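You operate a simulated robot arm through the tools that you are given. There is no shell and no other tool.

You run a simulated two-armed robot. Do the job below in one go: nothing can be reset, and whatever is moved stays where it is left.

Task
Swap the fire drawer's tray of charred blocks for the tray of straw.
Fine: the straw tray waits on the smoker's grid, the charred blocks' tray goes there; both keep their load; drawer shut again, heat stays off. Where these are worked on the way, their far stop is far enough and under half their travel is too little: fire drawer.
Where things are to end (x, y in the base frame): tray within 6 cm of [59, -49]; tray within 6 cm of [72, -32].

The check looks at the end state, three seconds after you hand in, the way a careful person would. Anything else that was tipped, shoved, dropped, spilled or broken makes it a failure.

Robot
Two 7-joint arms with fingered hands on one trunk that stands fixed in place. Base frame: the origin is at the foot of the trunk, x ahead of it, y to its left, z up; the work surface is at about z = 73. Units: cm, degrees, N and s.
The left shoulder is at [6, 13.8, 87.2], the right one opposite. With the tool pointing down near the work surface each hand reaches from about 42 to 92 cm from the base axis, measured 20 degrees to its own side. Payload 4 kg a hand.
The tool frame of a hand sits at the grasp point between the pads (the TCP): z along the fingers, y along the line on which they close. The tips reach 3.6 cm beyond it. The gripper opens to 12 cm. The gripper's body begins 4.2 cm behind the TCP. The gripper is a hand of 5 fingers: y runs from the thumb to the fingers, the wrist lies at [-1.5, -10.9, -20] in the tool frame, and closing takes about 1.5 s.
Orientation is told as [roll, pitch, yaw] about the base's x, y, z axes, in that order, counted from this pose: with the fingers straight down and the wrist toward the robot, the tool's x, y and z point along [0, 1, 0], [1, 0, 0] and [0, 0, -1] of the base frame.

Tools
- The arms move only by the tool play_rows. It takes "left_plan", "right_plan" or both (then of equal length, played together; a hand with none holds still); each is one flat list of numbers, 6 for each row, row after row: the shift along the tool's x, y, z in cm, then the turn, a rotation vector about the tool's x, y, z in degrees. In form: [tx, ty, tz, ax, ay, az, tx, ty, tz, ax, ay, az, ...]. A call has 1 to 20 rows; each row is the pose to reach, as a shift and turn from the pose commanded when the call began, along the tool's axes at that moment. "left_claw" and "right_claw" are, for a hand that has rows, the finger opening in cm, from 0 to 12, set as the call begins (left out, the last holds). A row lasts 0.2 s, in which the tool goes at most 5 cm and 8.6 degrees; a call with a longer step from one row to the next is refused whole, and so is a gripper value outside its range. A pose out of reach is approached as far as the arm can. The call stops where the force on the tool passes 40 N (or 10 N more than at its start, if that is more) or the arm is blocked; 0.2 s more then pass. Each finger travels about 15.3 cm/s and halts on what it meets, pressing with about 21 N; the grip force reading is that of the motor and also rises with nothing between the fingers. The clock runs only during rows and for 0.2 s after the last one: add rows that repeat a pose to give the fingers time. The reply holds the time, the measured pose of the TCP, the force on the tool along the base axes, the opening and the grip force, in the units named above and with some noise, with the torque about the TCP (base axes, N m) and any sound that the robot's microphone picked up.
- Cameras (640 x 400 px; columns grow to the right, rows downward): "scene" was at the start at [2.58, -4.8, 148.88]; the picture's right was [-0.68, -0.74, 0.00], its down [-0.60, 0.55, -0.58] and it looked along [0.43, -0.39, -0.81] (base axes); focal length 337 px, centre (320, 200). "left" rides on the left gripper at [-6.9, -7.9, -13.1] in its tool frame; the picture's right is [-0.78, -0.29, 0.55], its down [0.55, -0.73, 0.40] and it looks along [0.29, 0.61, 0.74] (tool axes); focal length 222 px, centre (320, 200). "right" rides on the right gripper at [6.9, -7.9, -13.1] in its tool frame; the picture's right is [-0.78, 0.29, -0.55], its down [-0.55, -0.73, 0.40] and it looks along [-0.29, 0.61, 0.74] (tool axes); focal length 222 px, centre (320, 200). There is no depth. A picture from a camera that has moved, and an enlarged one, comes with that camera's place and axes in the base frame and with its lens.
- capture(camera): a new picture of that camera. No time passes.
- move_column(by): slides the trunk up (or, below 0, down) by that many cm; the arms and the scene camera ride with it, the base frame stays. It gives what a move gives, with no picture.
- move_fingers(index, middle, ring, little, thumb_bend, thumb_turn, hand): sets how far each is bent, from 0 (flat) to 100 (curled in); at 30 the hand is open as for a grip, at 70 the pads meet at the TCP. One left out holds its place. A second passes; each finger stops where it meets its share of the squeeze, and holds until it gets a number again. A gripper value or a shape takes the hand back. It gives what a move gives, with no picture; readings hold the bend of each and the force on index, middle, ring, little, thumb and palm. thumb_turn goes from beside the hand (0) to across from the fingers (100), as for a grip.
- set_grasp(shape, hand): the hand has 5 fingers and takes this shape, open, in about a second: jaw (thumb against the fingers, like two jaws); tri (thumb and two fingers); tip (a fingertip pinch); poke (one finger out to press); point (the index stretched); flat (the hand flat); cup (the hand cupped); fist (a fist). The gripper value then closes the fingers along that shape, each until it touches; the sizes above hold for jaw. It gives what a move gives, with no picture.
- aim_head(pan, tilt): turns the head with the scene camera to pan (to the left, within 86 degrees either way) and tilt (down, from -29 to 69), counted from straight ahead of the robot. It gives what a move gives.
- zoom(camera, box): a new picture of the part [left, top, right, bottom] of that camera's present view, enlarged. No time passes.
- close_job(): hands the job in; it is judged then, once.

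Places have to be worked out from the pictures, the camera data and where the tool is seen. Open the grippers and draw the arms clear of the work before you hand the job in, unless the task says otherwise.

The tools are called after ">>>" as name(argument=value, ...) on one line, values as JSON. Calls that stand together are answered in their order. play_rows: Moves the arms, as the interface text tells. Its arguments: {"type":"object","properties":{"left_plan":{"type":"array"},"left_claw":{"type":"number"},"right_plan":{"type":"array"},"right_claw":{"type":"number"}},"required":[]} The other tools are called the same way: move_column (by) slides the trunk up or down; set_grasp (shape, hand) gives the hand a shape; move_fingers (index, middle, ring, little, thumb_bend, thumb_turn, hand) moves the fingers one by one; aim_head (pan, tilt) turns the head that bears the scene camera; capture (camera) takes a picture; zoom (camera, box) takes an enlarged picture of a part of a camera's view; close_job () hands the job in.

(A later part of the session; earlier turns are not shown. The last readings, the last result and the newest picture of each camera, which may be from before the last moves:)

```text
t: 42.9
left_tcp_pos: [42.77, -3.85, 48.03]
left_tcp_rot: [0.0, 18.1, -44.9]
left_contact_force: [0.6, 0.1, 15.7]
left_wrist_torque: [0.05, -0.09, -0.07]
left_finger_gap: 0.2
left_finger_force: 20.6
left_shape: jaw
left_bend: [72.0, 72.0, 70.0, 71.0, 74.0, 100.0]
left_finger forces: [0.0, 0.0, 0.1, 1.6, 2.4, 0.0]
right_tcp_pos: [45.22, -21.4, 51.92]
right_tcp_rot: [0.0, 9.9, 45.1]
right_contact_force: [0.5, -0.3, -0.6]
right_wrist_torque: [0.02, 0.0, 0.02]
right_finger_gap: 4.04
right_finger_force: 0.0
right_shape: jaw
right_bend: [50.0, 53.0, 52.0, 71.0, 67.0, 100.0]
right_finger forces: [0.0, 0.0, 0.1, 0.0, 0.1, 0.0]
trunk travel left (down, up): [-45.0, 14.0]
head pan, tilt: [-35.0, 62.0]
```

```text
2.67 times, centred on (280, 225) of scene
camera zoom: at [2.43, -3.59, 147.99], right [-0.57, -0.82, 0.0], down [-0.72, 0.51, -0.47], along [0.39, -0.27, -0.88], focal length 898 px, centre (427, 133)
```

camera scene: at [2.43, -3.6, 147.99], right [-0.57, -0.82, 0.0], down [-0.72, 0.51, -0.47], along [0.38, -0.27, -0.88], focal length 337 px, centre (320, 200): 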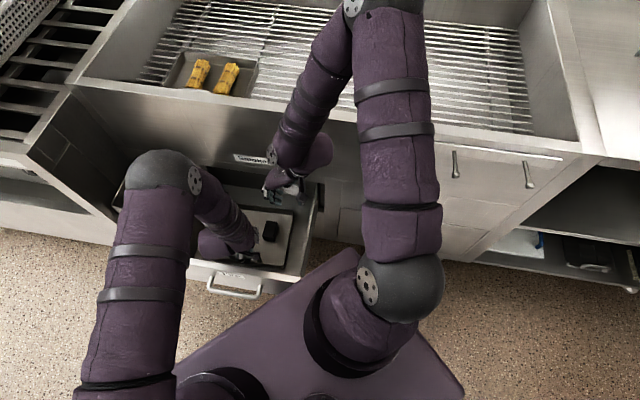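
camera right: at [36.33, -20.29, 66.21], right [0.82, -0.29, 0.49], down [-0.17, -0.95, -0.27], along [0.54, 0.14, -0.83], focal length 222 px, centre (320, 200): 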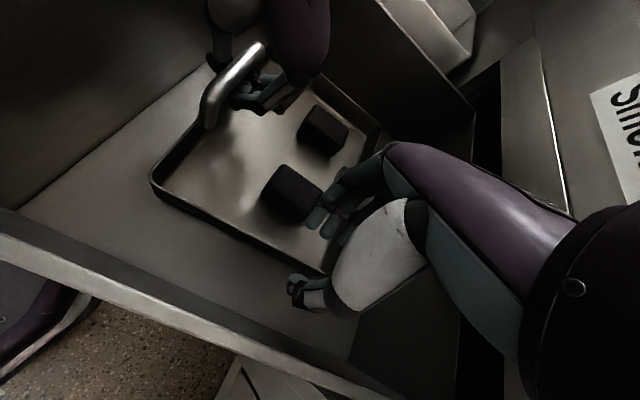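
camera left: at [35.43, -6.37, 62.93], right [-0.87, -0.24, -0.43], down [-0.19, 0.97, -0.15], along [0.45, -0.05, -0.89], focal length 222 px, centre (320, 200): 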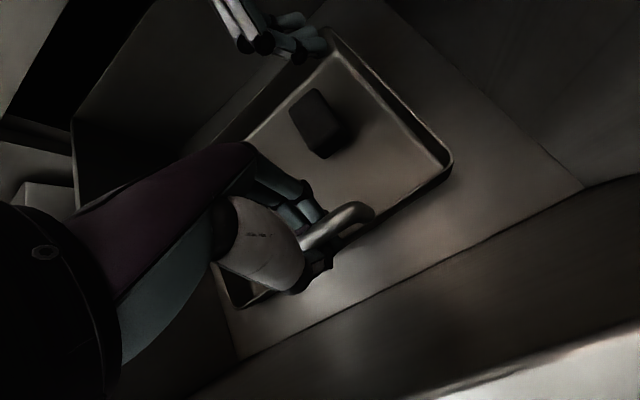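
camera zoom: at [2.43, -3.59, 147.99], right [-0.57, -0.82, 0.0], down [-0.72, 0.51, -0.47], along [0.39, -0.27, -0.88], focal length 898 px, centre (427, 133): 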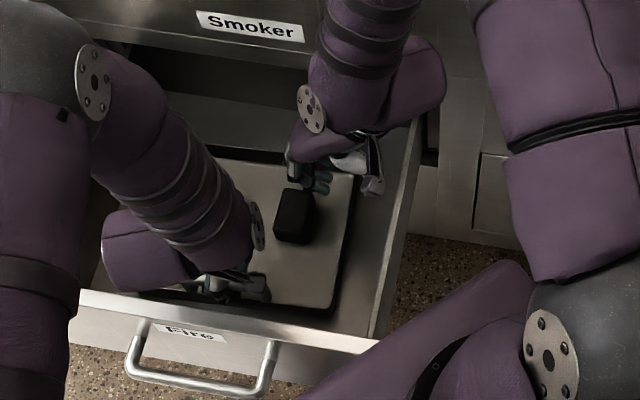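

The wall (L≈16.4) lies midway between fingertips (L≈19.3) and thumb (L≈13.9), and the block is clear by ~1.5 cm; I shift 1.5 cm toward the front so the little finger clears the back wall and go down.

>>> play_rows(right_plan=[1.5, 0, 0, 0, 0, 0, 1.5, 0.35, 2, 0, 0, 0, 1.5, 0.7, 4, 0, 0, 0, 1.5, 0.9, 5.2, 0, 0, 0, 1.5, 0.9, 5.2, 0, 0, 0], right_claw=4)

>>> zoom(camera="right", box=[220, 130, 400, 330])

```text
t: 43.9
left_tcp_pos: [42.77, -3.9, 48.13]
left_tcp_rot: [0.0, 18.0, -45.0]
left_contact_force: [0.6, -0.5, 4.5]
left_wrist_torque: [-0.01, -0.03, -0.09]
left_finger_gap: 0.16
left_finger_force: 21.3
left_shape: jaw
left_bend: [71.0, 72.0, 70.0, 70.0, 74.0, 100.0]
left_finger forces: [0.1, 0.0, 0.0, 1.9, 0.8, 0.0]
right_tcp_pos: [44.57, -19.8, 47.61]
right_tcp_rot: [-0.5, 9.0, 45.2]
right_contact_force: [-2.1, 2.6, 32.7]
right_wrist_torque: [0.72, -0.98, 0.11]
right_finger_gap: 3.97
right_finger_force: 0.0
right_shape: jaw
right_bend: [50.0, 56.0, 52.0, 71.0, 67.0, 100.0]
right_finger forces: [1.8, 30.1, 0.0, 0.0, 0.0, 0.0]
trunk travel left (down, up): [-45.0, 14.0]
head pan, tilt: [-35.0, 62.0]
stopped in row 4 (right hand): the force on the tool passed its limit at 48 N (the readings are from after the stop); the commanded pose is now the measured one
```

```text
2.00 times, centred on (310, 230) of right
camera zoom: at [35.51, -18.91, 61.82], right [0.82, -0.28, 0.5], down [-0.16, -0.95, -0.27], along [0.55, 0.14, -0.82], focal length 444 px, centre (340, 140)
```

zoom: 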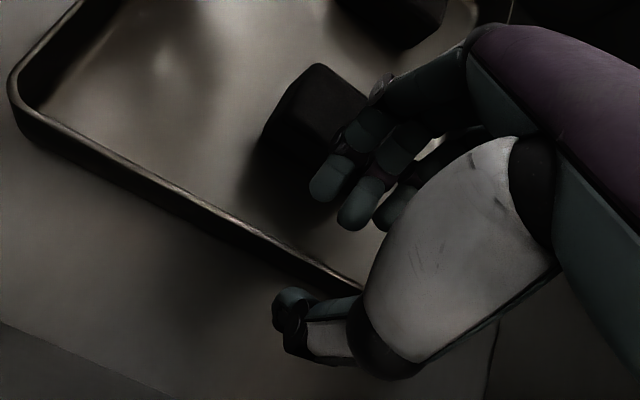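

The middle fingertip touched the tray floor (floor ≈ z 44). I raise 0.4 cm and close the right hand on the wall; I also ease the left hand up slightly.

>>> play_rows(right_plan=[0, 0, -0.3, 0, 0, 0, 0, 0, -0.5, 0, 0, 0, 0, 0, -0.5, 0, 0, 0, 0, 0, -0.5, 0, 0, 0, 0, 0, -0.5, 0, 0, 0, 0, 0, -0.5, 0, 0, 0, 0, 0, -0.5, 0, 0, 0, 0, 0, -0.5, 0, 0, 0], right_claw=0)

>>> capture(camera="right")

>>> capture(camera="left")

>>> zoom(camera="scene", box=[220, 150, 340, 300])

```text
t: 45.7
left_tcp_pos: [42.89, -3.87, 48.03]
left_tcp_rot: [0.2, 18.1, -45.0]
left_contact_force: [3.3, 6.6, 18.7]
left_wrist_torque: [0.18, -0.1, -0.07]
left_finger_gap: 0.19
left_finger_force: 20.8
left_shape: jaw
left_bend: [71.0, 72.0, 70.0, 70.0, 74.0, 100.0]
left_finger forces: [0.1, 0.0, 0.0, 0.8, 2.1, 0.1]
right_tcp_pos: [44.27, -19.97, 48.0]
right_tcp_rot: [-0.2, 9.4, 45.1]
right_contact_force: [-8.7, -10.8, 8.6]
right_wrist_torque: [-0.37, 0.29, -0.08]
right_finger_gap: 0.11
right_finger_force: 20.6
right_shape: jaw
right_bend: [73.0, 66.0, 68.0, 70.0, 71.0, 100.0]
right_finger forces: [0.0, 0.0, 0.0, 0.0, 30.4, 0.1]
trunk travel left (down, up): [-45.0, 14.0]
head pan, tilt: [-35.0, 62.0]
```

```text
taken
camera right: at [35.4, -19.0, 62.19], right [0.82, -0.28, 0.5], down [-0.17, -0.95, -0.27], along [0.55, 0.14, -0.83], focal length 222 px, centre (320, 200)
```

right: 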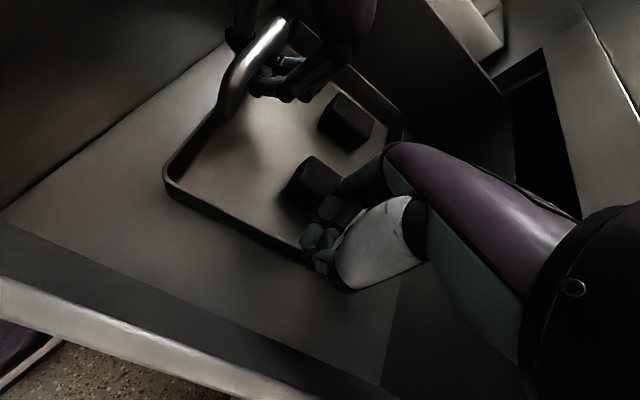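

```text
taken
camera left: at [35.38, -6.34, 62.92], right [-0.87, -0.24, -0.43], down [-0.19, 0.97, -0.15], along [0.45, -0.05, -0.89], focal length 222 px, centre (320, 200)
```

left: 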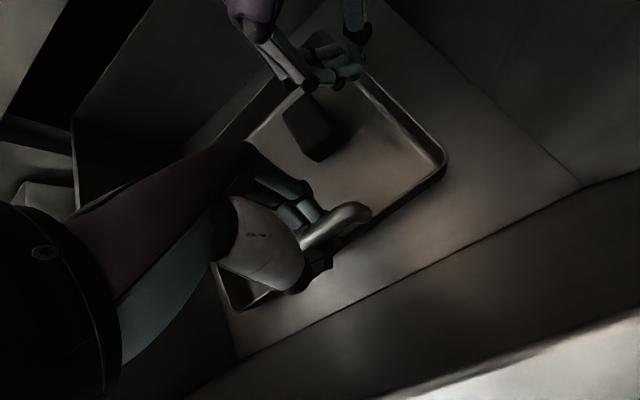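

```text
2.67 times, centred on (280, 225) of scene
camera zoom: at [2.34, -3.57, 148.0], right [-0.57, -0.82, 0.0], down [-0.72, 0.51, -0.47], along [0.39, -0.27, -0.88], focal length 898 px, centre (427, 133)
```

zoom: 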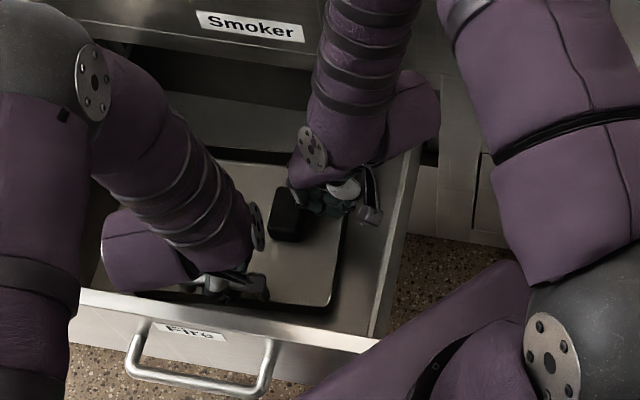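

Right hand has closed on the wall. I take up the slack on the left (0.8 cm up) and then lift both hands together by 2 cm to test.

>>> play_rows(left_plan=[0, -0.12, -0.38, 0, 0, 0, 0, -0.25, -0.76, 0, 0, 0, 0, -0.4, -1.24, 0, 0, 0, 0, -0.56, -1.71, 0, 0, 0, 0, -0.71, -2.19, 0, 0, 0, 0, -0.87, -2.66, 0, 0, 0, 0, -0.87, -2.66, 0, 0, 0], right_plan=[0, 0, 0, 0, 0, 0, 0, 0, 0, 0, 0, 0, 0, -0.08, -0.49, 0, 0, 0, 0, -0.16, -0.99, 0, 0, 0, 0, -0.24, -1.48, 0, 0, 0, 0, -0.33, -1.97, 0, 0, 0, 0, -0.33, -1.97, 0, 0, 0])

>>> capture(camera="right")

>>> capture(camera="left")

>>> zoom(camera="scene", box=[220, 150, 340, 300])

```text
t: 47.3
left_tcp_pos: [42.81, -3.83, 50.67]
left_tcp_rot: [0.0, 18.2, -44.9]
left_contact_force: [0.5, -0.6, -3.3]
left_wrist_torque: [-0.09, 0.14, -0.02]
left_finger_gap: 0.05
left_finger_force: 21.8
left_shape: jaw
left_bend: [71.0, 71.0, 70.0, 69.0, 74.0, 100.0]
left_finger forces: [0.0, 0.0, 0.0, 3.2, 0.1, 0.0]
right_tcp_pos: [44.48, -19.96, 49.76]
right_tcp_rot: [-0.3, 9.5, 45.2]
right_contact_force: [-0.2, 0.2, -0.3]
right_wrist_torque: [-0.01, 0.01, 0.0]
right_finger_gap: 0.02
right_finger_force: 21.2
right_shape: jaw
right_bend: [72.0, 64.0, 71.0, 70.0, 71.0, 100.0]
right_finger forces: [0.1, 0.0, 0.1, 0.0, 0.0, 0.1]
trunk travel left (down, up): [-45.0, 14.0]
head pan, tilt: [-35.0, 62.0]
```

```text
taken
camera right: at [35.49, -19.01, 64.07], right [0.82, -0.28, 0.5], down [-0.17, -0.95, -0.27], along [0.55, 0.14, -0.83], focal length 222 px, centre (320, 200)
```

right: 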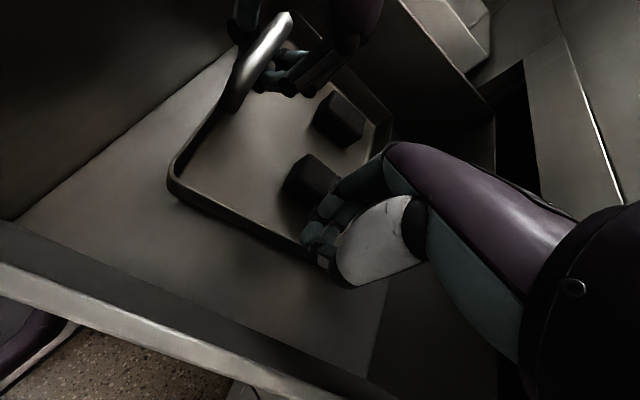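

```text
taken
camera left: at [35.44, -6.38, 65.64], right [-0.87, -0.24, -0.43], down [-0.19, 0.97, -0.15], along [0.45, -0.05, -0.89], focal length 222 px, centre (320, 200)
```

left: 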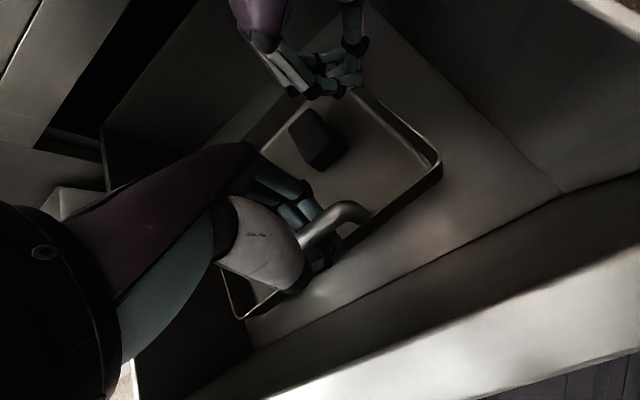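

```text
2.67 times, centred on (280, 225) of scene
camera zoom: at [2.53, -3.59, 147.99], right [-0.57, -0.82, 0.0], down [-0.72, 0.51, -0.47], along [0.38, -0.27, -0.88], focal length 898 px, centre (427, 133)
```

zoom: 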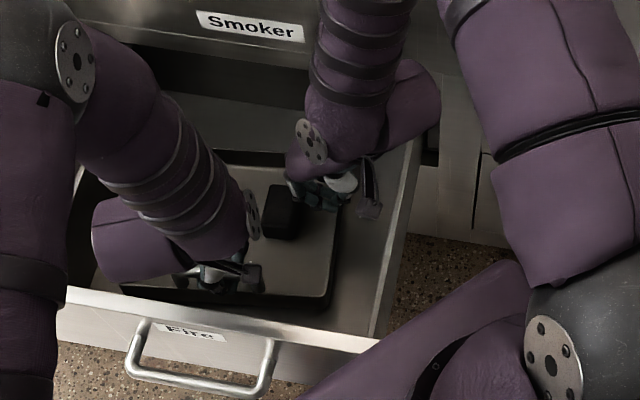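

The right fingers slipped off the low wall (wall only ~2 cm high; the pads meet above it). I lower the tray front again, lift the right hand clear, and try the fingertip-pinch shape, which closes at the very tips.

>>> play_rows(left_plan=[0, 0.15, 0.48, 0, 0, 0, 0, 0.31, 0.95, 0, 0, 0, 0, 0.46, 1.43, 0, 0, 0, 0, 0.62, 1.9, 0, 0, 0, 0, 0.62, 1.9, 0, 0, 0], right_plan=[0, -0.3, -2, 0, 0, 0, 0, -0.65, -4, 0, 0, 0, 0, -1.0, -6, 0, 0, 0, 0, -1.3, -8, 0, 0, 0, 0, -1.3, -8, 0, 0, 0], right_claw=4)

>>> set_grasp(hand="right", shape="tip")

>>> capture(camera="right")

>>> capture(camera="left")

```text
t: 48.5
left_tcp_pos: [42.75, -3.83, 48.79]
left_tcp_rot: [0.0, 18.2, -45.0]
left_contact_force: [-0.7, 0.2, -3.3]
left_wrist_torque: [-0.08, 0.05, -0.04]
left_finger_gap: 0.08
left_finger_force: 21.2
left_shape: jaw
left_bend: [71.0, 71.0, 70.0, 69.0, 74.0, 100.0]
left_finger forces: [0.0, 0.0, 0.2, 2.1, 0.1, 0.1]
right_tcp_pos: [44.57, -19.82, 57.92]
right_tcp_rot: [-0.2, 9.4, 45.2]
right_contact_force: [1.0, 0.7, 0.3]
right_wrist_torque: [-0.02, 0.01, 0.0]
right_finger_gap: 3.96
right_finger_force: 0.0
right_shape: jaw
right_bend: [50.0, 53.0, 52.0, 71.0, 67.0, 100.0]
right_finger forces: [0.1, 0.0, 0.0, 0.1, 0.0, 0.0]
trunk travel left (down, up): [-45.0, 14.0]
head pan, tilt: [-35.0, 62.0]
```

```text
t: 49.4
left_tcp_pos: [42.69, -3.82, 48.84]
left_tcp_rot: [0.0, 18.2, -45.0]
left_contact_force: [-1.0, 0.4, -2.5]
left_wrist_torque: [-0.09, 0.06, -0.01]
left_finger_gap: 0.07
left_finger_force: 20.8
left_shape: jaw
left_bend: [71.0, 71.0, 70.0, 69.0, 74.0, 100.0]
left_finger forces: [0.1, 0.0, 0.1, 2.1, 0.0, 0.0]
right_tcp_pos: [44.64, -19.86, 57.88]
right_tcp_rot: [-0.2, 9.4, 45.2]
right_contact_force: [-0.4, 0.7, 0.4]
right_wrist_torque: [0.03, 0.01, 0.03]
right_finger_gap: 12.0
right_finger_force: 0.1
right_shape: tip
right_bend: [31.0, 98.0, 99.0, 99.0, 30.0, 97.0]
right_finger forces: [0.1, 0.0, 0.0, 0.0, 0.0, 0.1]
trunk travel left (down, up): [-45.0, 14.0]
head pan, tilt: [-35.0, 62.0]
```

```text
taken
camera right: at [35.64, -18.88, 72.16], right [0.82, -0.28, 0.5], down [-0.17, -0.95, -0.27], along [0.55, 0.14, -0.83], focal length 222 px, centre (320, 200)
```

right: 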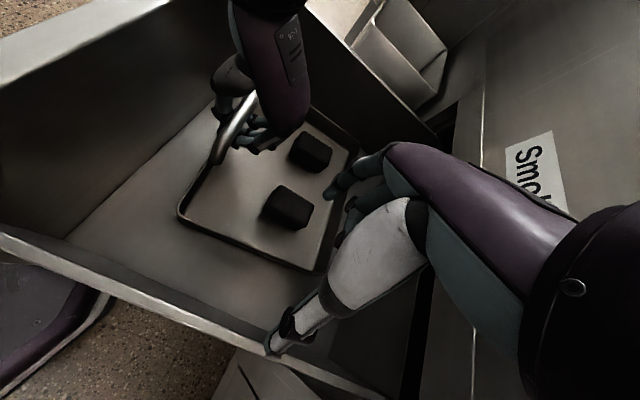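

```text
taken
camera left: at [35.37, -6.4, 63.68], right [-0.87, -0.24, -0.43], down [-0.19, 0.97, -0.15], along [0.45, -0.05, -0.89], focal length 222 px, centre (320, 200)
```

left: 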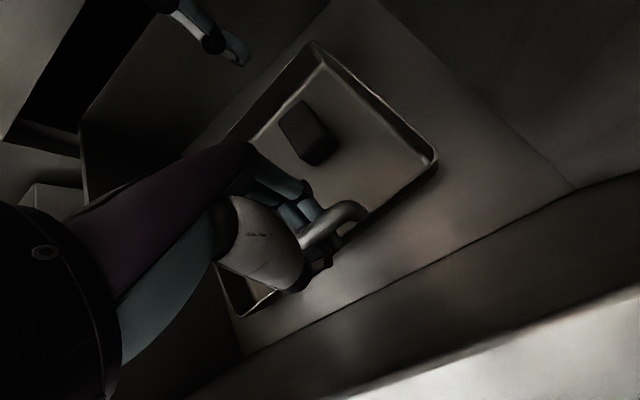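

In tip shape only index and thumb act. I close them to a 2 cm opening here in free air to see exactly where the two tips are.

>>> play_rows(right_plan=[0, 0, 0, 0, 0, 0, 0, 0, 0, 0, 0, 0, 0, 0, 0, 0, 0, 0, 0, 0, 0, 0, 0, 0, 0, 0, 0, 0, 0, 0], right_claw=2)

>>> zoom(camera="right", box=[160, 120, 400, 340])

>>> zoom(camera="left", box=[100, 0, 480, 220])

```text
t: 50.6
left_tcp_pos: [42.78, -3.92, 48.93]
left_tcp_rot: [0.0, 18.2, -45.0]
left_contact_force: [-1.4, 1.1, -2.5]
left_wrist_torque: [-0.03, 0.07, -0.02]
left_finger_gap: 0.1
left_finger_force: 21.0
left_shape: jaw
left_bend: [71.0, 71.0, 70.0, 69.0, 74.0, 100.0]
left_finger forces: [0.1, 0.0, 0.0, 2.2, 0.0, 0.0]
right_tcp_pos: [44.6, -19.84, 57.92]
right_tcp_rot: [-0.2, 9.4, 45.1]
right_contact_force: [-0.7, 1.2, -0.3]
right_wrist_torque: [-0.01, 0.0, 0.01]
right_finger_gap: 2.08
right_finger_force: 0.0
right_shape: tip
right_bend: [59.0, 98.0, 99.0, 99.0, 70.0, 100.0]
right_finger forces: [0.0, 0.0, 0.0, 0.1, 0.1, 0.0]
trunk travel left (down, up): [-45.0, 14.0]
head pan, tilt: [-35.0, 62.0]
```

```text
1.82 times, centred on (280, 230) of right
camera zoom: at [35.64, -18.88, 72.16], right [0.82, -0.28, 0.5], down [-0.17, -0.95, -0.27], along [0.55, 0.14, -0.83], focal length 404 px, centre (393, 146)
```

zoom: 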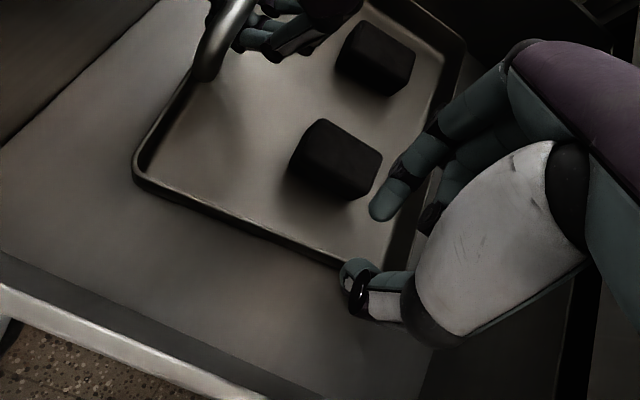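

```text
1.68 times, centred on (290, 110) of left
camera zoom: at [35.37, -6.4, 63.68], right [-0.87, -0.24, -0.43], down [-0.19, 0.97, -0.15], along [0.45, -0.05, -0.89], focal length 374 px, centre (370, 352)
```

zoom: 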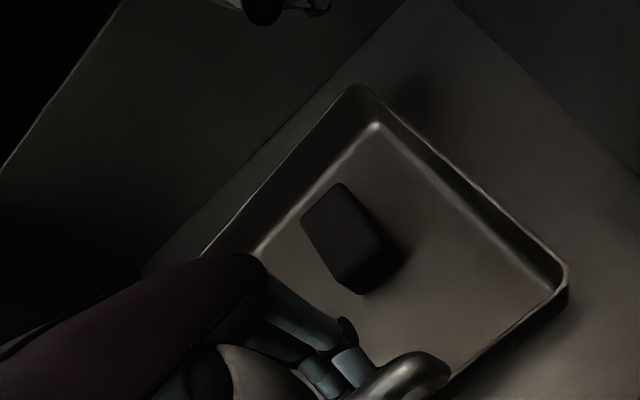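

The tray got turned ~5° by the failed pinch (wall now from (34.5,16.4) to (52,18) in D,L). I align the right hand with it, shift slightly and descend with the 2 cm opening straddling the wall.

>>> play_rows(right_plan=[-0.9, 0.49, -0.08, 0, -0.8, -4.9, -0.9, 0.9, 2.4, 0, -0.8, -4.9, -0.9, 1.31, 4.86, 0, -0.8, -4.9, -0.9, 1.71, 7.32, 0, -0.8, -4.9, -0.9, 1.95, 8.8, 0, -0.8, -4.9, -0.9, 2.1, 9.6, 0, -0.8, -4.9, -0.9, 2.1, 9.6, 0, -0.8, -4.9], right_claw=2)

>>> zoom(camera="right", box=[160, 120, 400, 340])

>>> capture(camera="left")

```text
t: 52.2
left_tcp_pos: [42.69, -3.94, 48.81]
left_tcp_rot: [0.0, 18.1, -44.9]
left_contact_force: [0.0, 0.0, -2.1]
left_wrist_torque: [-0.07, 0.05, -0.05]
left_finger_gap: 0.11
left_finger_force: 21.1
left_shape: jaw
left_bend: [71.0, 71.0, 70.0, 69.0, 74.0, 100.0]
left_finger forces: [0.0, 0.0, 0.0, 2.3, 0.0, 0.1]
right_tcp_pos: [45.49, -20.17, 48.16]
right_tcp_rot: [-0.2, 9.3, 50.2]
right_contact_force: [-0.5, -0.1, 0.4]
right_wrist_torque: [0.0, 0.02, -0.01]
right_finger_gap: 2.02
right_finger_force: 0.2
right_shape: tip
right_bend: [59.0, 98.0, 99.0, 99.0, 70.0, 100.0]
right_finger forces: [0.0, 0.0, 0.0, 0.0, 0.0, 0.1]
trunk travel left (down, up): [-45.0, 14.0]
head pan, tilt: [-35.0, 62.0]
```

```text
1.82 times, centred on (280, 230) of right
camera zoom: at [36.56, -19.98, 62.37], right [0.84, -0.21, 0.5], down [-0.08, -0.96, -0.27], along [0.53, 0.19, -0.83], focal length 404 px, centre (393, 146)
```

zoom: 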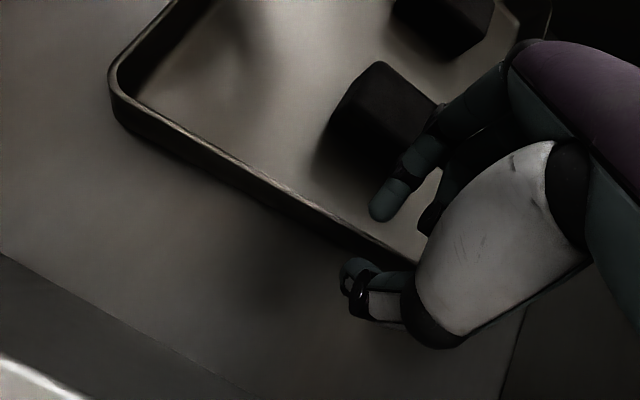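

```text
taken
camera left: at [35.37, -6.4, 63.68], right [-0.87, -0.24, -0.43], down [-0.19, 0.97, -0.15], along [0.45, -0.05, -0.89], focal length 222 px, centre (320, 200)
```

left: 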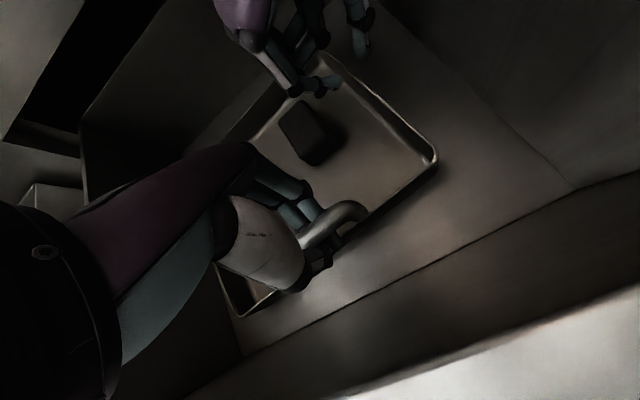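

The wall runs exactly between index tip and thumb. I lower another 1.2 cm.

>>> play_rows(right_plan=[0, 0.1, 0.6, 0, 0, 0, 0, 0.2, 1.2, 0, 0, 0, 0, 0.2, 1.2, 0, 0, 0], right_claw=2)

>>> zoom(camera="right", box=[160, 120, 400, 340])

```text
t: 53.0
left_tcp_pos: [42.82, -3.78, 48.78]
left_tcp_rot: [0.0, 18.2, -45.0]
left_contact_force: [-0.3, -0.2, -2.9]
left_wrist_torque: [-0.04, 0.05, -0.05]
left_finger_gap: 0.08
left_finger_force: 21.3
left_shape: jaw
left_bend: [71.0, 71.0, 70.0, 69.0, 74.0, 100.0]
left_finger forces: [0.1, 0.0, 0.0, 2.3, 0.0, 0.0]
right_tcp_pos: [45.57, -20.19, 46.88]
right_tcp_rot: [-0.2, 9.4, 50.2]
right_contact_force: [-0.2, -0.4, 0.0]
right_wrist_torque: [0.01, 0.0, -0.02]
right_finger_gap: 2.05
right_finger_force: 0.0
right_shape: tip
right_bend: [59.0, 98.0, 99.0, 99.0, 70.0, 100.0]
right_finger forces: [0.0, 0.1, 0.0, 0.0, 0.0, 0.1]
trunk travel left (down, up): [-45.0, 14.0]
head pan, tilt: [-35.0, 62.0]
```

```text
1.82 times, centred on (280, 230) of right
camera zoom: at [36.51, -19.98, 61.09], right [0.84, -0.21, 0.5], down [-0.08, -0.96, -0.27], along [0.53, 0.19, -0.83], focal length 404 px, centre (393, 146)
```

zoom: 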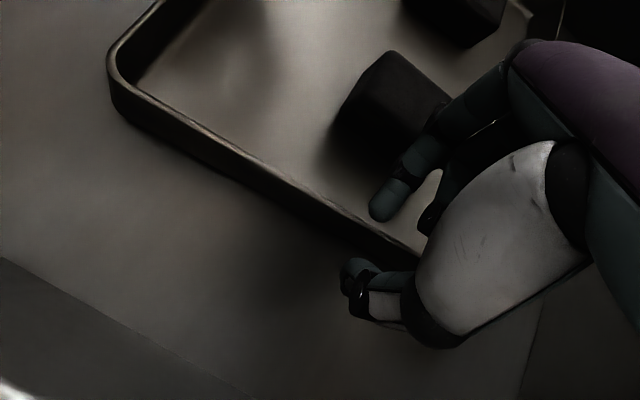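

Still no contact; I lower another 0.8 cm, watching the force.

>>> play_rows(right_plan=[0, 0.07, 0.4, 0, 0, 0, 0, 0.13, 0.8, 0, 0, 0, 0, 0.13, 0.8, 0, 0, 0], right_claw=2)

>>> zoom(camera="right", box=[160, 120, 400, 340])

```text
t: 53.8
left_tcp_pos: [42.75, -3.85, 48.83]
left_tcp_rot: [0.0, 18.2, -45.1]
left_contact_force: [-1.3, 0.5, -3.1]
left_wrist_torque: [-0.04, 0.06, -0.08]
left_finger_gap: 0.07
left_finger_force: 20.7
left_shape: jaw
left_bend: [71.0, 71.0, 70.0, 69.0, 74.0, 100.0]
left_finger forces: [0.0, 0.1, 0.0, 2.3, 0.0, 0.0]
right_tcp_pos: [45.51, -20.22, 46.0]
right_tcp_rot: [-0.1, 9.4, 50.1]
right_contact_force: [0.0, -1.3, -0.1]
right_wrist_torque: [0.0, 0.0, -0.01]
right_finger_gap: 2.07
right_finger_force: 0.2
right_shape: tip
right_bend: [59.0, 98.0, 99.0, 99.0, 70.0, 100.0]
right_finger forces: [0.1, 0.0, 0.0, 0.1, 0.0, 0.0]
trunk travel left (down, up): [-45.0, 14.0]
head pan, tilt: [-35.0, 62.0]
```

```text
1.82 times, centred on (280, 230) of right
camera zoom: at [36.54, -20.0, 60.29], right [0.84, -0.21, 0.5], down [-0.08, -0.96, -0.27], along [0.53, 0.19, -0.83], focal length 404 px, centre (393, 146)
```

zoom: 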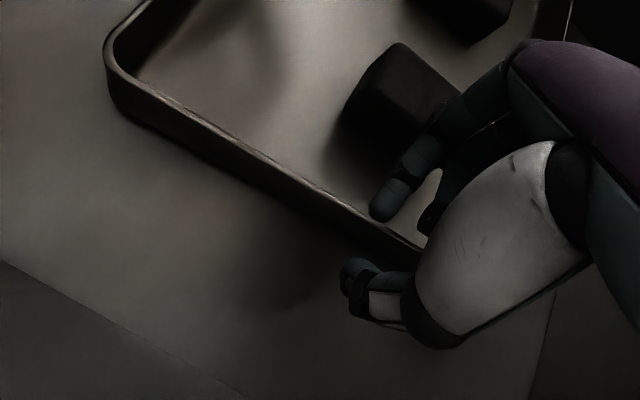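

>>> play_rows(right_plan=[0, 0.07, 0.4, 0, 0, 0, 0, 0.12, 0.7, 0, 0, 0, 0, 0.12, 0.7, 0, 0, 0], right_claw=2)

>>> zoom(camera="right", box=[260, 160, 400, 300])

```text
t: 54.6
left_tcp_pos: [42.72, -3.89, 48.78]
left_tcp_rot: [0.0, 18.2, -45.0]
left_contact_force: [-0.3, 0.0, -2.6]
left_wrist_torque: [-0.07, 0.07, -0.04]
left_finger_gap: 0.1
left_finger_force: 21.5
left_shape: jaw
left_bend: [71.0, 71.0, 70.0, 69.0, 74.0, 100.0]
left_finger forces: [0.1, 0.0, 0.0, 2.4, 0.1, 0.0]
right_tcp_pos: [45.53, -20.3, 45.35]
right_tcp_rot: [-0.2, 9.4, 50.1]
right_contact_force: [-0.9, 0.6, 0.6]
right_wrist_torque: [-0.01, 0.01, 0.01]
right_finger_gap: 2.04
right_finger_force: 0.2
right_shape: tip
right_bend: [59.0, 98.0, 99.0, 99.0, 70.0, 100.0]
right_finger forces: [0.0, 0.0, 0.1, 0.1, 0.1, 0.1]
trunk travel left (down, up): [-45.0, 14.0]
head pan, tilt: [-35.0, 62.0]
```

```text
2.86 times, centred on (330, 230) of right
camera zoom: at [36.52, -19.99, 59.58], right [0.84, -0.21, 0.49], down [-0.08, -0.96, -0.27], along [0.53, 0.19, -0.83], focal length 635 px, centre (291, 114)
```

zoom: 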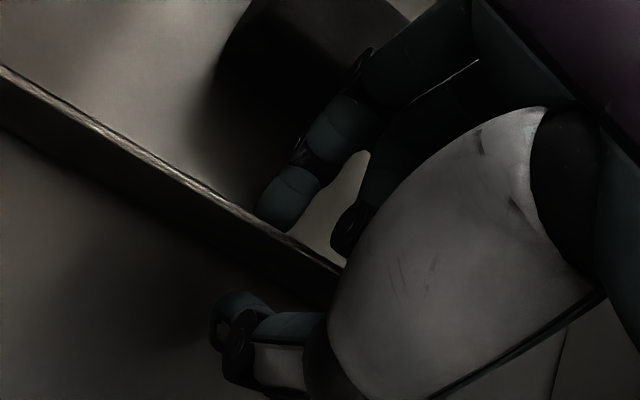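

Index is inside right at the wall and thumb outside, tips well below the rim. I close the pinch now.

>>> play_rows(right_plan=[0, 0, 0.1, 0, 0, 0, 0, 0, 0.2, 0, 0, 0, 0, 0, 0.2, 0, 0, 0, 0, 0, 0.2, 0, 0, 0, 0, 0, 0.2, 0, 0, 0, 0, 0, 0.2, 0, 0, 0], right_claw=0)

>>> zoom(camera="right", box=[160, 120, 400, 340])

>>> capture(camera="left")

```text
t: 56.0
left_tcp_pos: [42.64, -3.94, 48.79]
left_tcp_rot: [0.0, 18.2, -45.0]
left_contact_force: [-1.7, -1.6, -4.1]
left_wrist_torque: [-0.09, 0.07, -0.04]
left_finger_gap: 0.08
left_finger_force: 20.8
left_shape: jaw
left_bend: [71.0, 71.0, 70.0, 69.0, 74.0, 100.0]
left_finger forces: [0.0, 0.0, 0.1, 2.8, 0.1, 0.0]
right_tcp_pos: [45.48, -20.18, 45.22]
right_tcp_rot: [-0.2, 9.4, 50.0]
right_contact_force: [2.7, 1.6, 3.2]
right_wrist_torque: [0.12, -0.09, 0.04]
right_finger_gap: 0.0
right_finger_force: 20.9
right_shape: tip
right_bend: [70.0, 100.0, 100.0, 100.0, 70.0, 100.0]
right_finger forces: [21.2, 0.1, 0.0, 0.0, 17.9, 0.1]
trunk travel left (down, up): [-45.0, 14.0]
head pan, tilt: [-35.0, 62.0]
```

```text
1.82 times, centred on (280, 230) of right
camera zoom: at [36.5, -20.03, 59.46], right [0.84, -0.21, 0.5], down [-0.08, -0.96, -0.27], along [0.53, 0.19, -0.83], focal length 404 px, centre (393, 146)
```

zoom: 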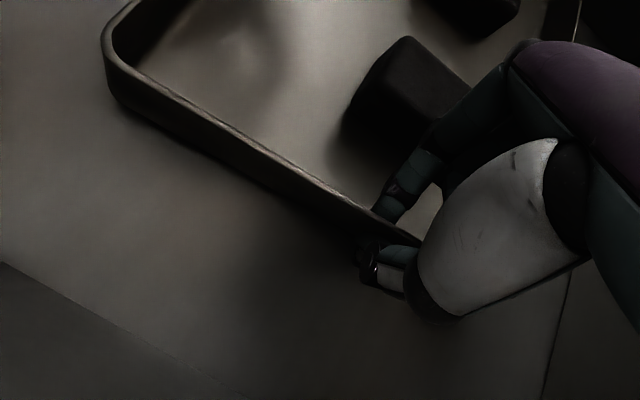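

```text
taken
camera left: at [35.36, -6.4, 63.68], right [-0.87, -0.24, -0.43], down [-0.19, 0.97, -0.15], along [0.45, -0.05, -0.89], focal length 222 px, centre (320, 200)
```

left: 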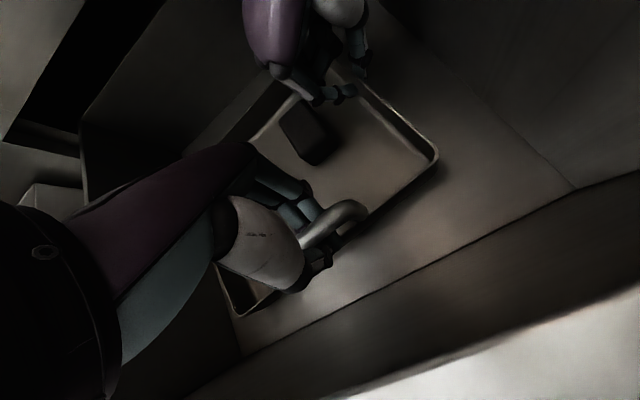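

Firm pinch: index 21 N against thumb 18 N with the wall between. I lift both hands together by 2 cm and check.

>>> play_rows(left_plan=[0, -0.16, -0.48, 0, 0, 0, 0, -0.31, -0.95, 0, 0, 0, 0, -0.47, -1.43, 0, 0, 0, 0, -0.62, -1.9, 0, 0, 0, 0, -0.62, -1.9, 0, 0, 0], right_plan=[0, -0.12, -0.74, 0, 0, 0, 0, -0.2, -1.23, 0, 0, 0, 0, -0.28, -1.73, 0, 0, 0, 0, -0.37, -2.22, 0, 0, 0, 0, -0.37, -2.22, 0, 0, 0])

>>> capture(camera="right")

>>> capture(camera="left")

>>> zoom(camera="scene", box=[200, 150, 340, 300])

```text
t: 57.2
left_tcp_pos: [42.81, -3.75, 50.79]
left_tcp_rot: [0.0, 18.2, -45.0]
left_contact_force: [-0.8, -1.0, -1.8]
left_wrist_torque: [-0.15, 0.15, -0.03]
left_finger_gap: 0.08
left_finger_force: 21.1
left_shape: jaw
left_bend: [71.0, 68.0, 70.0, 69.0, 74.0, 100.0]
left_finger forces: [0.1, 0.0, 0.0, 4.0, 0.0, 0.0]
right_tcp_pos: [45.27, -20.31, 47.44]
right_tcp_rot: [-0.2, 9.4, 50.0]
right_contact_force: [-0.5, 1.7, -2.1]
right_wrist_torque: [0.08, -0.01, 0.03]
right_finger_gap: 0.0
right_finger_force: 21.1
right_shape: tip
right_bend: [70.0, 100.0, 100.0, 100.0, 70.0, 100.0]
right_finger forces: [18.9, 0.0, 0.1, 0.0, 18.2, 0.1]
trunk travel left (down, up): [-45.0, 14.0]
head pan, tilt: [-35.0, 62.0]
```

```text
taken
camera right: at [36.46, -20.06, 61.74], right [0.84, -0.21, 0.49], down [-0.08, -0.96, -0.27], along [0.53, 0.19, -0.83], focal length 222 px, centre (320, 200)
```

right: 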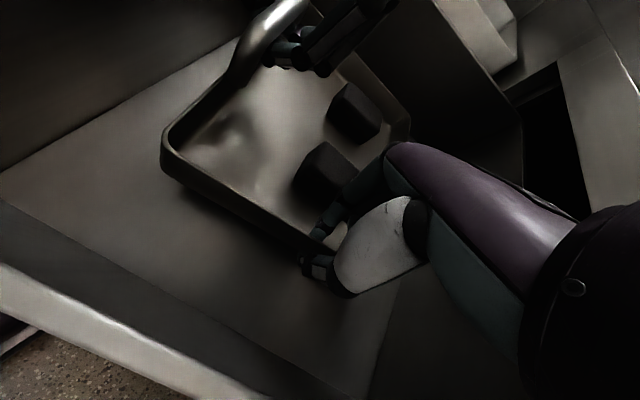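

```text
taken
camera left: at [35.45, -6.34, 65.66], right [-0.87, -0.24, -0.43], down [-0.19, 0.97, -0.15], along [0.45, -0.05, -0.89], focal length 222 px, centre (320, 200)
```

left: 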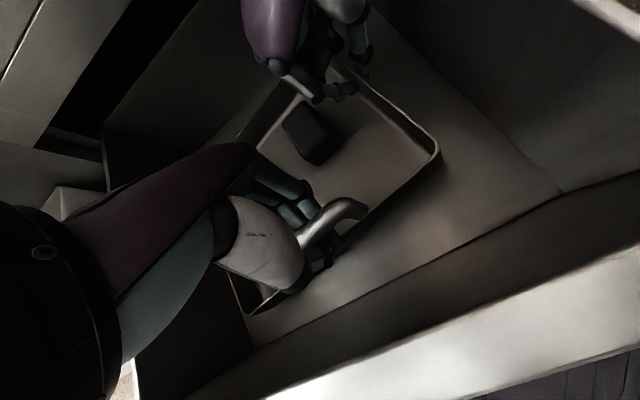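

```text
2.67 times, centred on (270, 225) of scene
camera zoom: at [2.54, -3.6, 147.99], right [-0.57, -0.82, 0.0], down [-0.72, 0.51, -0.47], along [0.38, -0.27, -0.88], focal length 898 px, centre (453, 133)
```

zoom: 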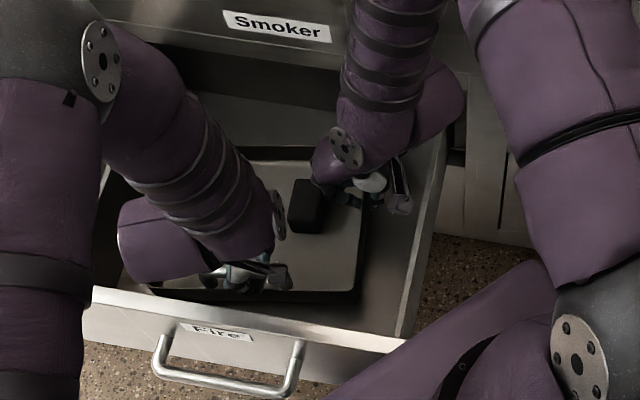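

The right now carries load too (about -2 N each). I lift another 3 cm and check tilt.

>>> play_rows(left_plan=[0, -0.23, -0.71, 0, 0, 0, 0, -0.47, -1.43, 0, 0, 0, 0, -0.7, -2.14, 0, 0, 0, 0, -0.94, -2.85, 0, 0, 0, 0, -0.94, -2.85, 0, 0, 0], right_plan=[0, -0.12, -0.74, 0, 0, 0, 0, -0.24, -1.48, 0, 0, 0, 0, -0.37, -2.22, 0, 0, 0, 0, -0.49, -2.96, 0, 0, 0, 0, -0.49, -2.96, 0, 0, 0])

>>> capture(camera="right")

>>> capture(camera="left")

>>> zoom(camera="scene", box=[200, 150, 340, 300])

```text
t: 58.4
left_tcp_pos: [42.82, -3.83, 53.83]
left_tcp_rot: [0.0, 18.1, -45.0]
left_contact_force: [-0.3, -1.9, -3.0]
left_wrist_torque: [-0.06, 0.11, -0.04]
left_finger_gap: 0.07
left_finger_force: 20.4
left_shape: jaw
left_bend: [71.0, 68.0, 70.0, 69.0, 74.0, 100.0]
left_finger forces: [0.1, 0.1, 0.7, 2.7, 0.0, 0.0]
right_tcp_pos: [45.49, -20.31, 50.59]
right_tcp_rot: [-0.2, 9.5, 50.1]
right_contact_force: [-0.1, 0.7, -1.6]
right_wrist_torque: [0.07, 0.02, 0.03]
right_finger_gap: 0.0
right_finger_force: 21.3
right_shape: tip
right_bend: [70.0, 100.0, 100.0, 100.0, 70.0, 100.0]
right_finger forces: [19.5, 0.0, 0.0, 0.1, 18.2, 0.0]
trunk travel left (down, up): [-45.0, 14.0]
head pan, tilt: [-35.0, 62.0]
```

```text
taken
camera right: at [36.5, -20.08, 64.73], right [0.84, -0.21, 0.5], down [-0.08, -0.96, -0.27], along [0.53, 0.19, -0.83], focal length 222 px, centre (320, 200)
```

right: 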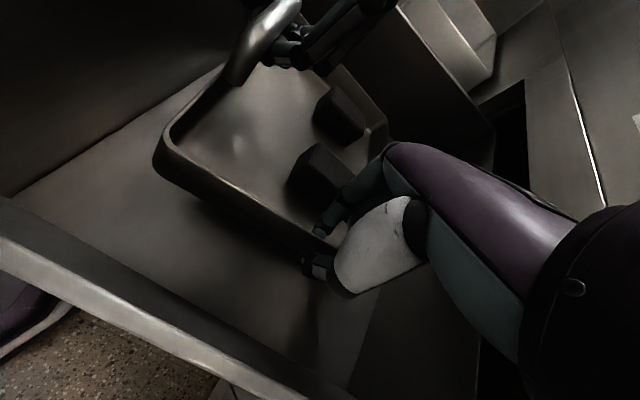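

```text
taken
camera left: at [35.41, -6.36, 68.72], right [-0.87, -0.24, -0.43], down [-0.19, 0.97, -0.15], along [0.45, -0.05, -0.89], focal length 222 px, centre (320, 200)
```

left: 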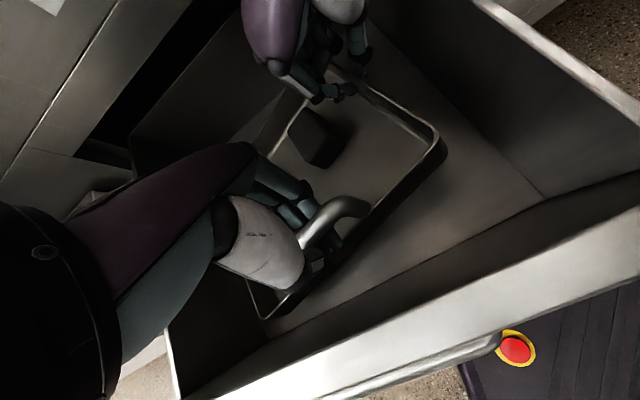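

```text
2.67 times, centred on (270, 225) of scene
camera zoom: at [2.54, -3.6, 147.99], right [-0.57, -0.82, 0.0], down [-0.72, 0.51, -0.47], along [0.38, -0.27, -0.88], focal length 898 px, centre (453, 133)
```

zoom: 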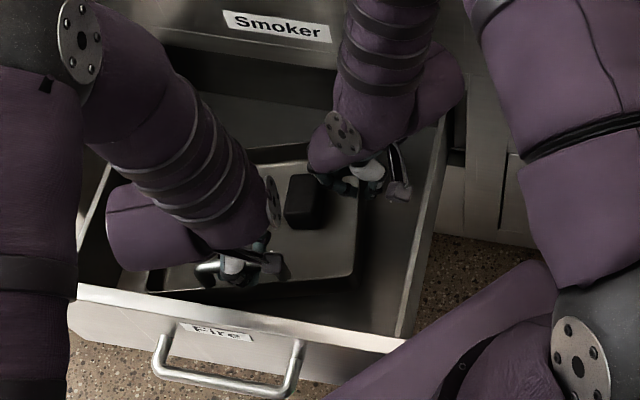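

The tray rolls with its rear-left corner low because the two hold points aren't on opposite sides of its centre. I'll set it down and re-grip diagonally: left pinching the front wall near the left corner, right pinching the right wall near the back. First lower both.

>>> play_rows(left_plan=[0, 0.31, 0.95, 0, 0, 0, 0, 0.62, 1.9, 0, 0, 0, 0, 0.94, 2.85, 0, 0, 0, 0, 1.25, 3.8, 0, 0, 0, 0, 1.56, 4.75, 0, 0, 0, 0, 1.65, 5.05, 0, 0, 0, 0, 1.65, 5.05, 0, 0, 0], right_plan=[0, 0.16, 0.99, 0, 0, 0, 0, 0.33, 1.97, 0, 0, 0, 0, 0.49, 2.96, 0, 0, 0, 0, 0.65, 3.95, 0, 0, 0, 0, 0.81, 4.9, 0, 0, 0, 0, 0.83, 5.1, 0, 0, 0, 0, 0.83, 5.1, 0, 0, 0])

>>> capture(camera="right")

>>> capture(camera="left")

```text
t: 60.0
left_tcp_pos: [42.88, -3.85, 48.51]
left_tcp_rot: [0.0, 18.2, -45.1]
left_contact_force: [-1.5, 2.7, -1.3]
left_wrist_torque: [0.01, -0.01, -0.05]
left_finger_gap: 0.08
left_finger_force: 20.7
left_shape: jaw
left_bend: [71.0, 68.0, 70.0, 70.0, 74.0, 100.0]
left_finger forces: [0.1, 0.0, 0.0, 0.8, 0.0, 0.0]
right_tcp_pos: [45.39, -20.2, 45.27]
right_tcp_rot: [-0.2, 9.4, 50.2]
right_contact_force: [1.4, -2.5, -2.0]
right_wrist_torque: [-0.03, -0.11, -0.02]
right_finger_gap: 0.0
right_finger_force: 21.2
right_shape: tip
right_bend: [70.0, 100.0, 100.0, 100.0, 70.0, 100.0]
right_finger forces: [19.3, 0.1, 0.0, 0.0, 20.1, 0.0]
trunk travel left (down, up): [-45.0, 14.0]
head pan, tilt: [-35.0, 62.0]
```

```text
taken
camera right: at [36.43, -19.99, 59.49], right [0.84, -0.21, 0.5], down [-0.08, -0.96, -0.27], along [0.53, 0.19, -0.83], focal length 222 px, centre (320, 200)
```

right: 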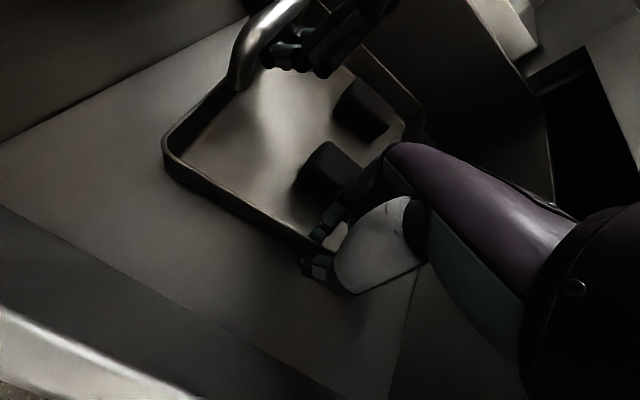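

```text
taken
camera left: at [35.46, -6.34, 63.34], right [-0.87, -0.24, -0.43], down [-0.19, 0.97, -0.15], along [0.45, -0.05, -0.89], focal length 222 px, centre (320, 200)
```

left: 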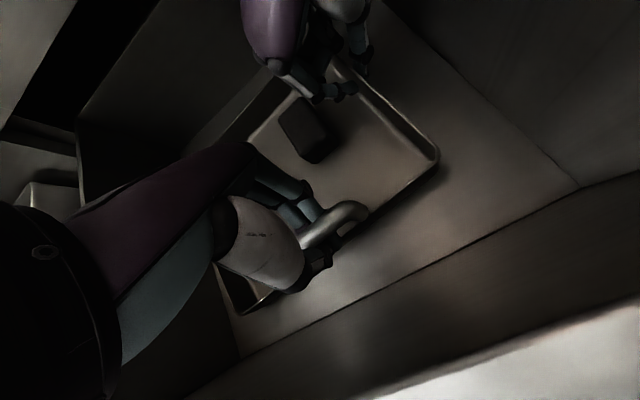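

Tray is seated again. I open the left hand, lift it off the handle, and switch it to the tip pinch too.

>>> play_rows(left_plan=[0, 0, 0, 0, 0, 0, 0, 0, 0, 0, 0, 0, 0, 0, 0, 0, 0, 0, 0, -0.62, -1.9, 0, 0, 0, 0, -1.56, -4.75, 0, 0, 0, 0, -2.8, -8.55, 0, 0, 0, 0, -4.0, -12.3, 0, 0, 0, 0, -4.68, -14.3, 0, 0, 0], left_claw=4)

>>> set_grasp(hand="left", shape="tip")

>>> capture(camera="left")

>>> capture(camera="right")

```text
t: 61.8
left_tcp_pos: [42.74, -3.75, 63.58]
left_tcp_rot: [0.1, 18.2, -45.0]
left_contact_force: [0.9, -0.1, -0.7]
left_wrist_torque: [0.02, -0.01, 0.03]
left_finger_gap: 3.97
left_finger_force: 0.0
left_shape: jaw
left_bend: [50.0, 53.0, 52.0, 71.0, 67.0, 100.0]
left_finger forces: [0.0, 0.0, 0.1, 0.1, 0.0, 0.0]
right_tcp_pos: [45.51, -20.11, 45.22]
right_tcp_rot: [-0.2, 9.5, 50.1]
right_contact_force: [0.3, 0.5, -2.7]
right_wrist_torque: [0.04, -0.03, -0.05]
right_finger_gap: 0.0
right_finger_force: 21.3
right_shape: tip
right_bend: [70.0, 100.0, 100.0, 100.0, 70.0, 100.0]
right_finger forces: [19.8, 0.0, 0.1, 0.0, 19.7, 0.0]
trunk travel left (down, up): [-45.0, 14.0]
head pan, tilt: [-35.0, 62.0]
```

```text
t: 62.7
left_tcp_pos: [42.67, -3.74, 63.64]
left_tcp_rot: [0.0, 18.1, -45.0]
left_contact_force: [0.0, 0.2, 0.8]
left_wrist_torque: [-0.01, 0.01, -0.03]
left_finger_gap: 11.98
left_finger_force: 0.0
left_shape: tip
left_bend: [31.0, 98.0, 99.0, 99.0, 30.0, 97.0]
left_finger forces: [0.0, 0.0, 0.0, 0.1, 0.0, 0.0]
right_tcp_pos: [45.45, -20.18, 45.37]
right_tcp_rot: [-0.3, 9.4, 50.1]
right_contact_force: [0.6, -0.2, -2.6]
right_wrist_torque: [0.07, -0.07, -0.03]
right_finger_gap: 0.02
right_finger_force: 21.2
right_shape: tip
right_bend: [70.0, 100.0, 100.0, 100.0, 70.0, 100.0]
right_finger forces: [19.9, 0.0, 0.0, 0.1, 19.3, 0.0]
trunk travel left (down, up): [-45.0, 14.0]
head pan, tilt: [-35.0, 62.0]
```

```text
taken
camera left: at [35.39, -6.19, 78.47], right [-0.87, -0.24, -0.43], down [-0.19, 0.97, -0.15], along [0.45, -0.05, -0.89], focal length 222 px, centre (320, 200)
```

left: 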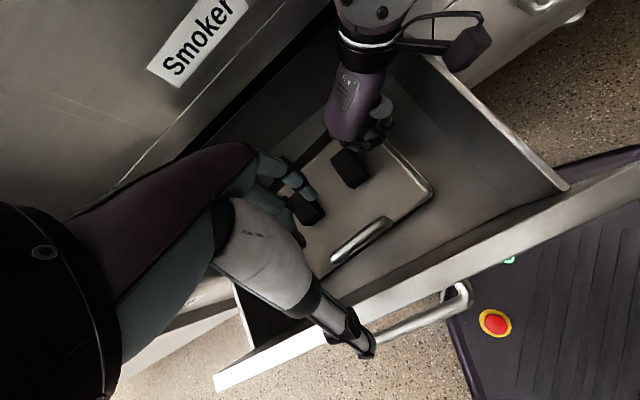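

```text
taken
camera right: at [36.43, -19.96, 59.51], right [0.84, -0.21, 0.5], down [-0.08, -0.96, -0.27], along [0.53, 0.19, -0.83], focal length 222 px, centre (320, 200)
```

right: 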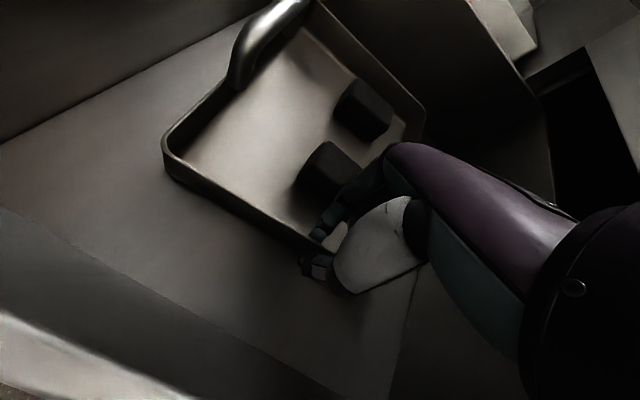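

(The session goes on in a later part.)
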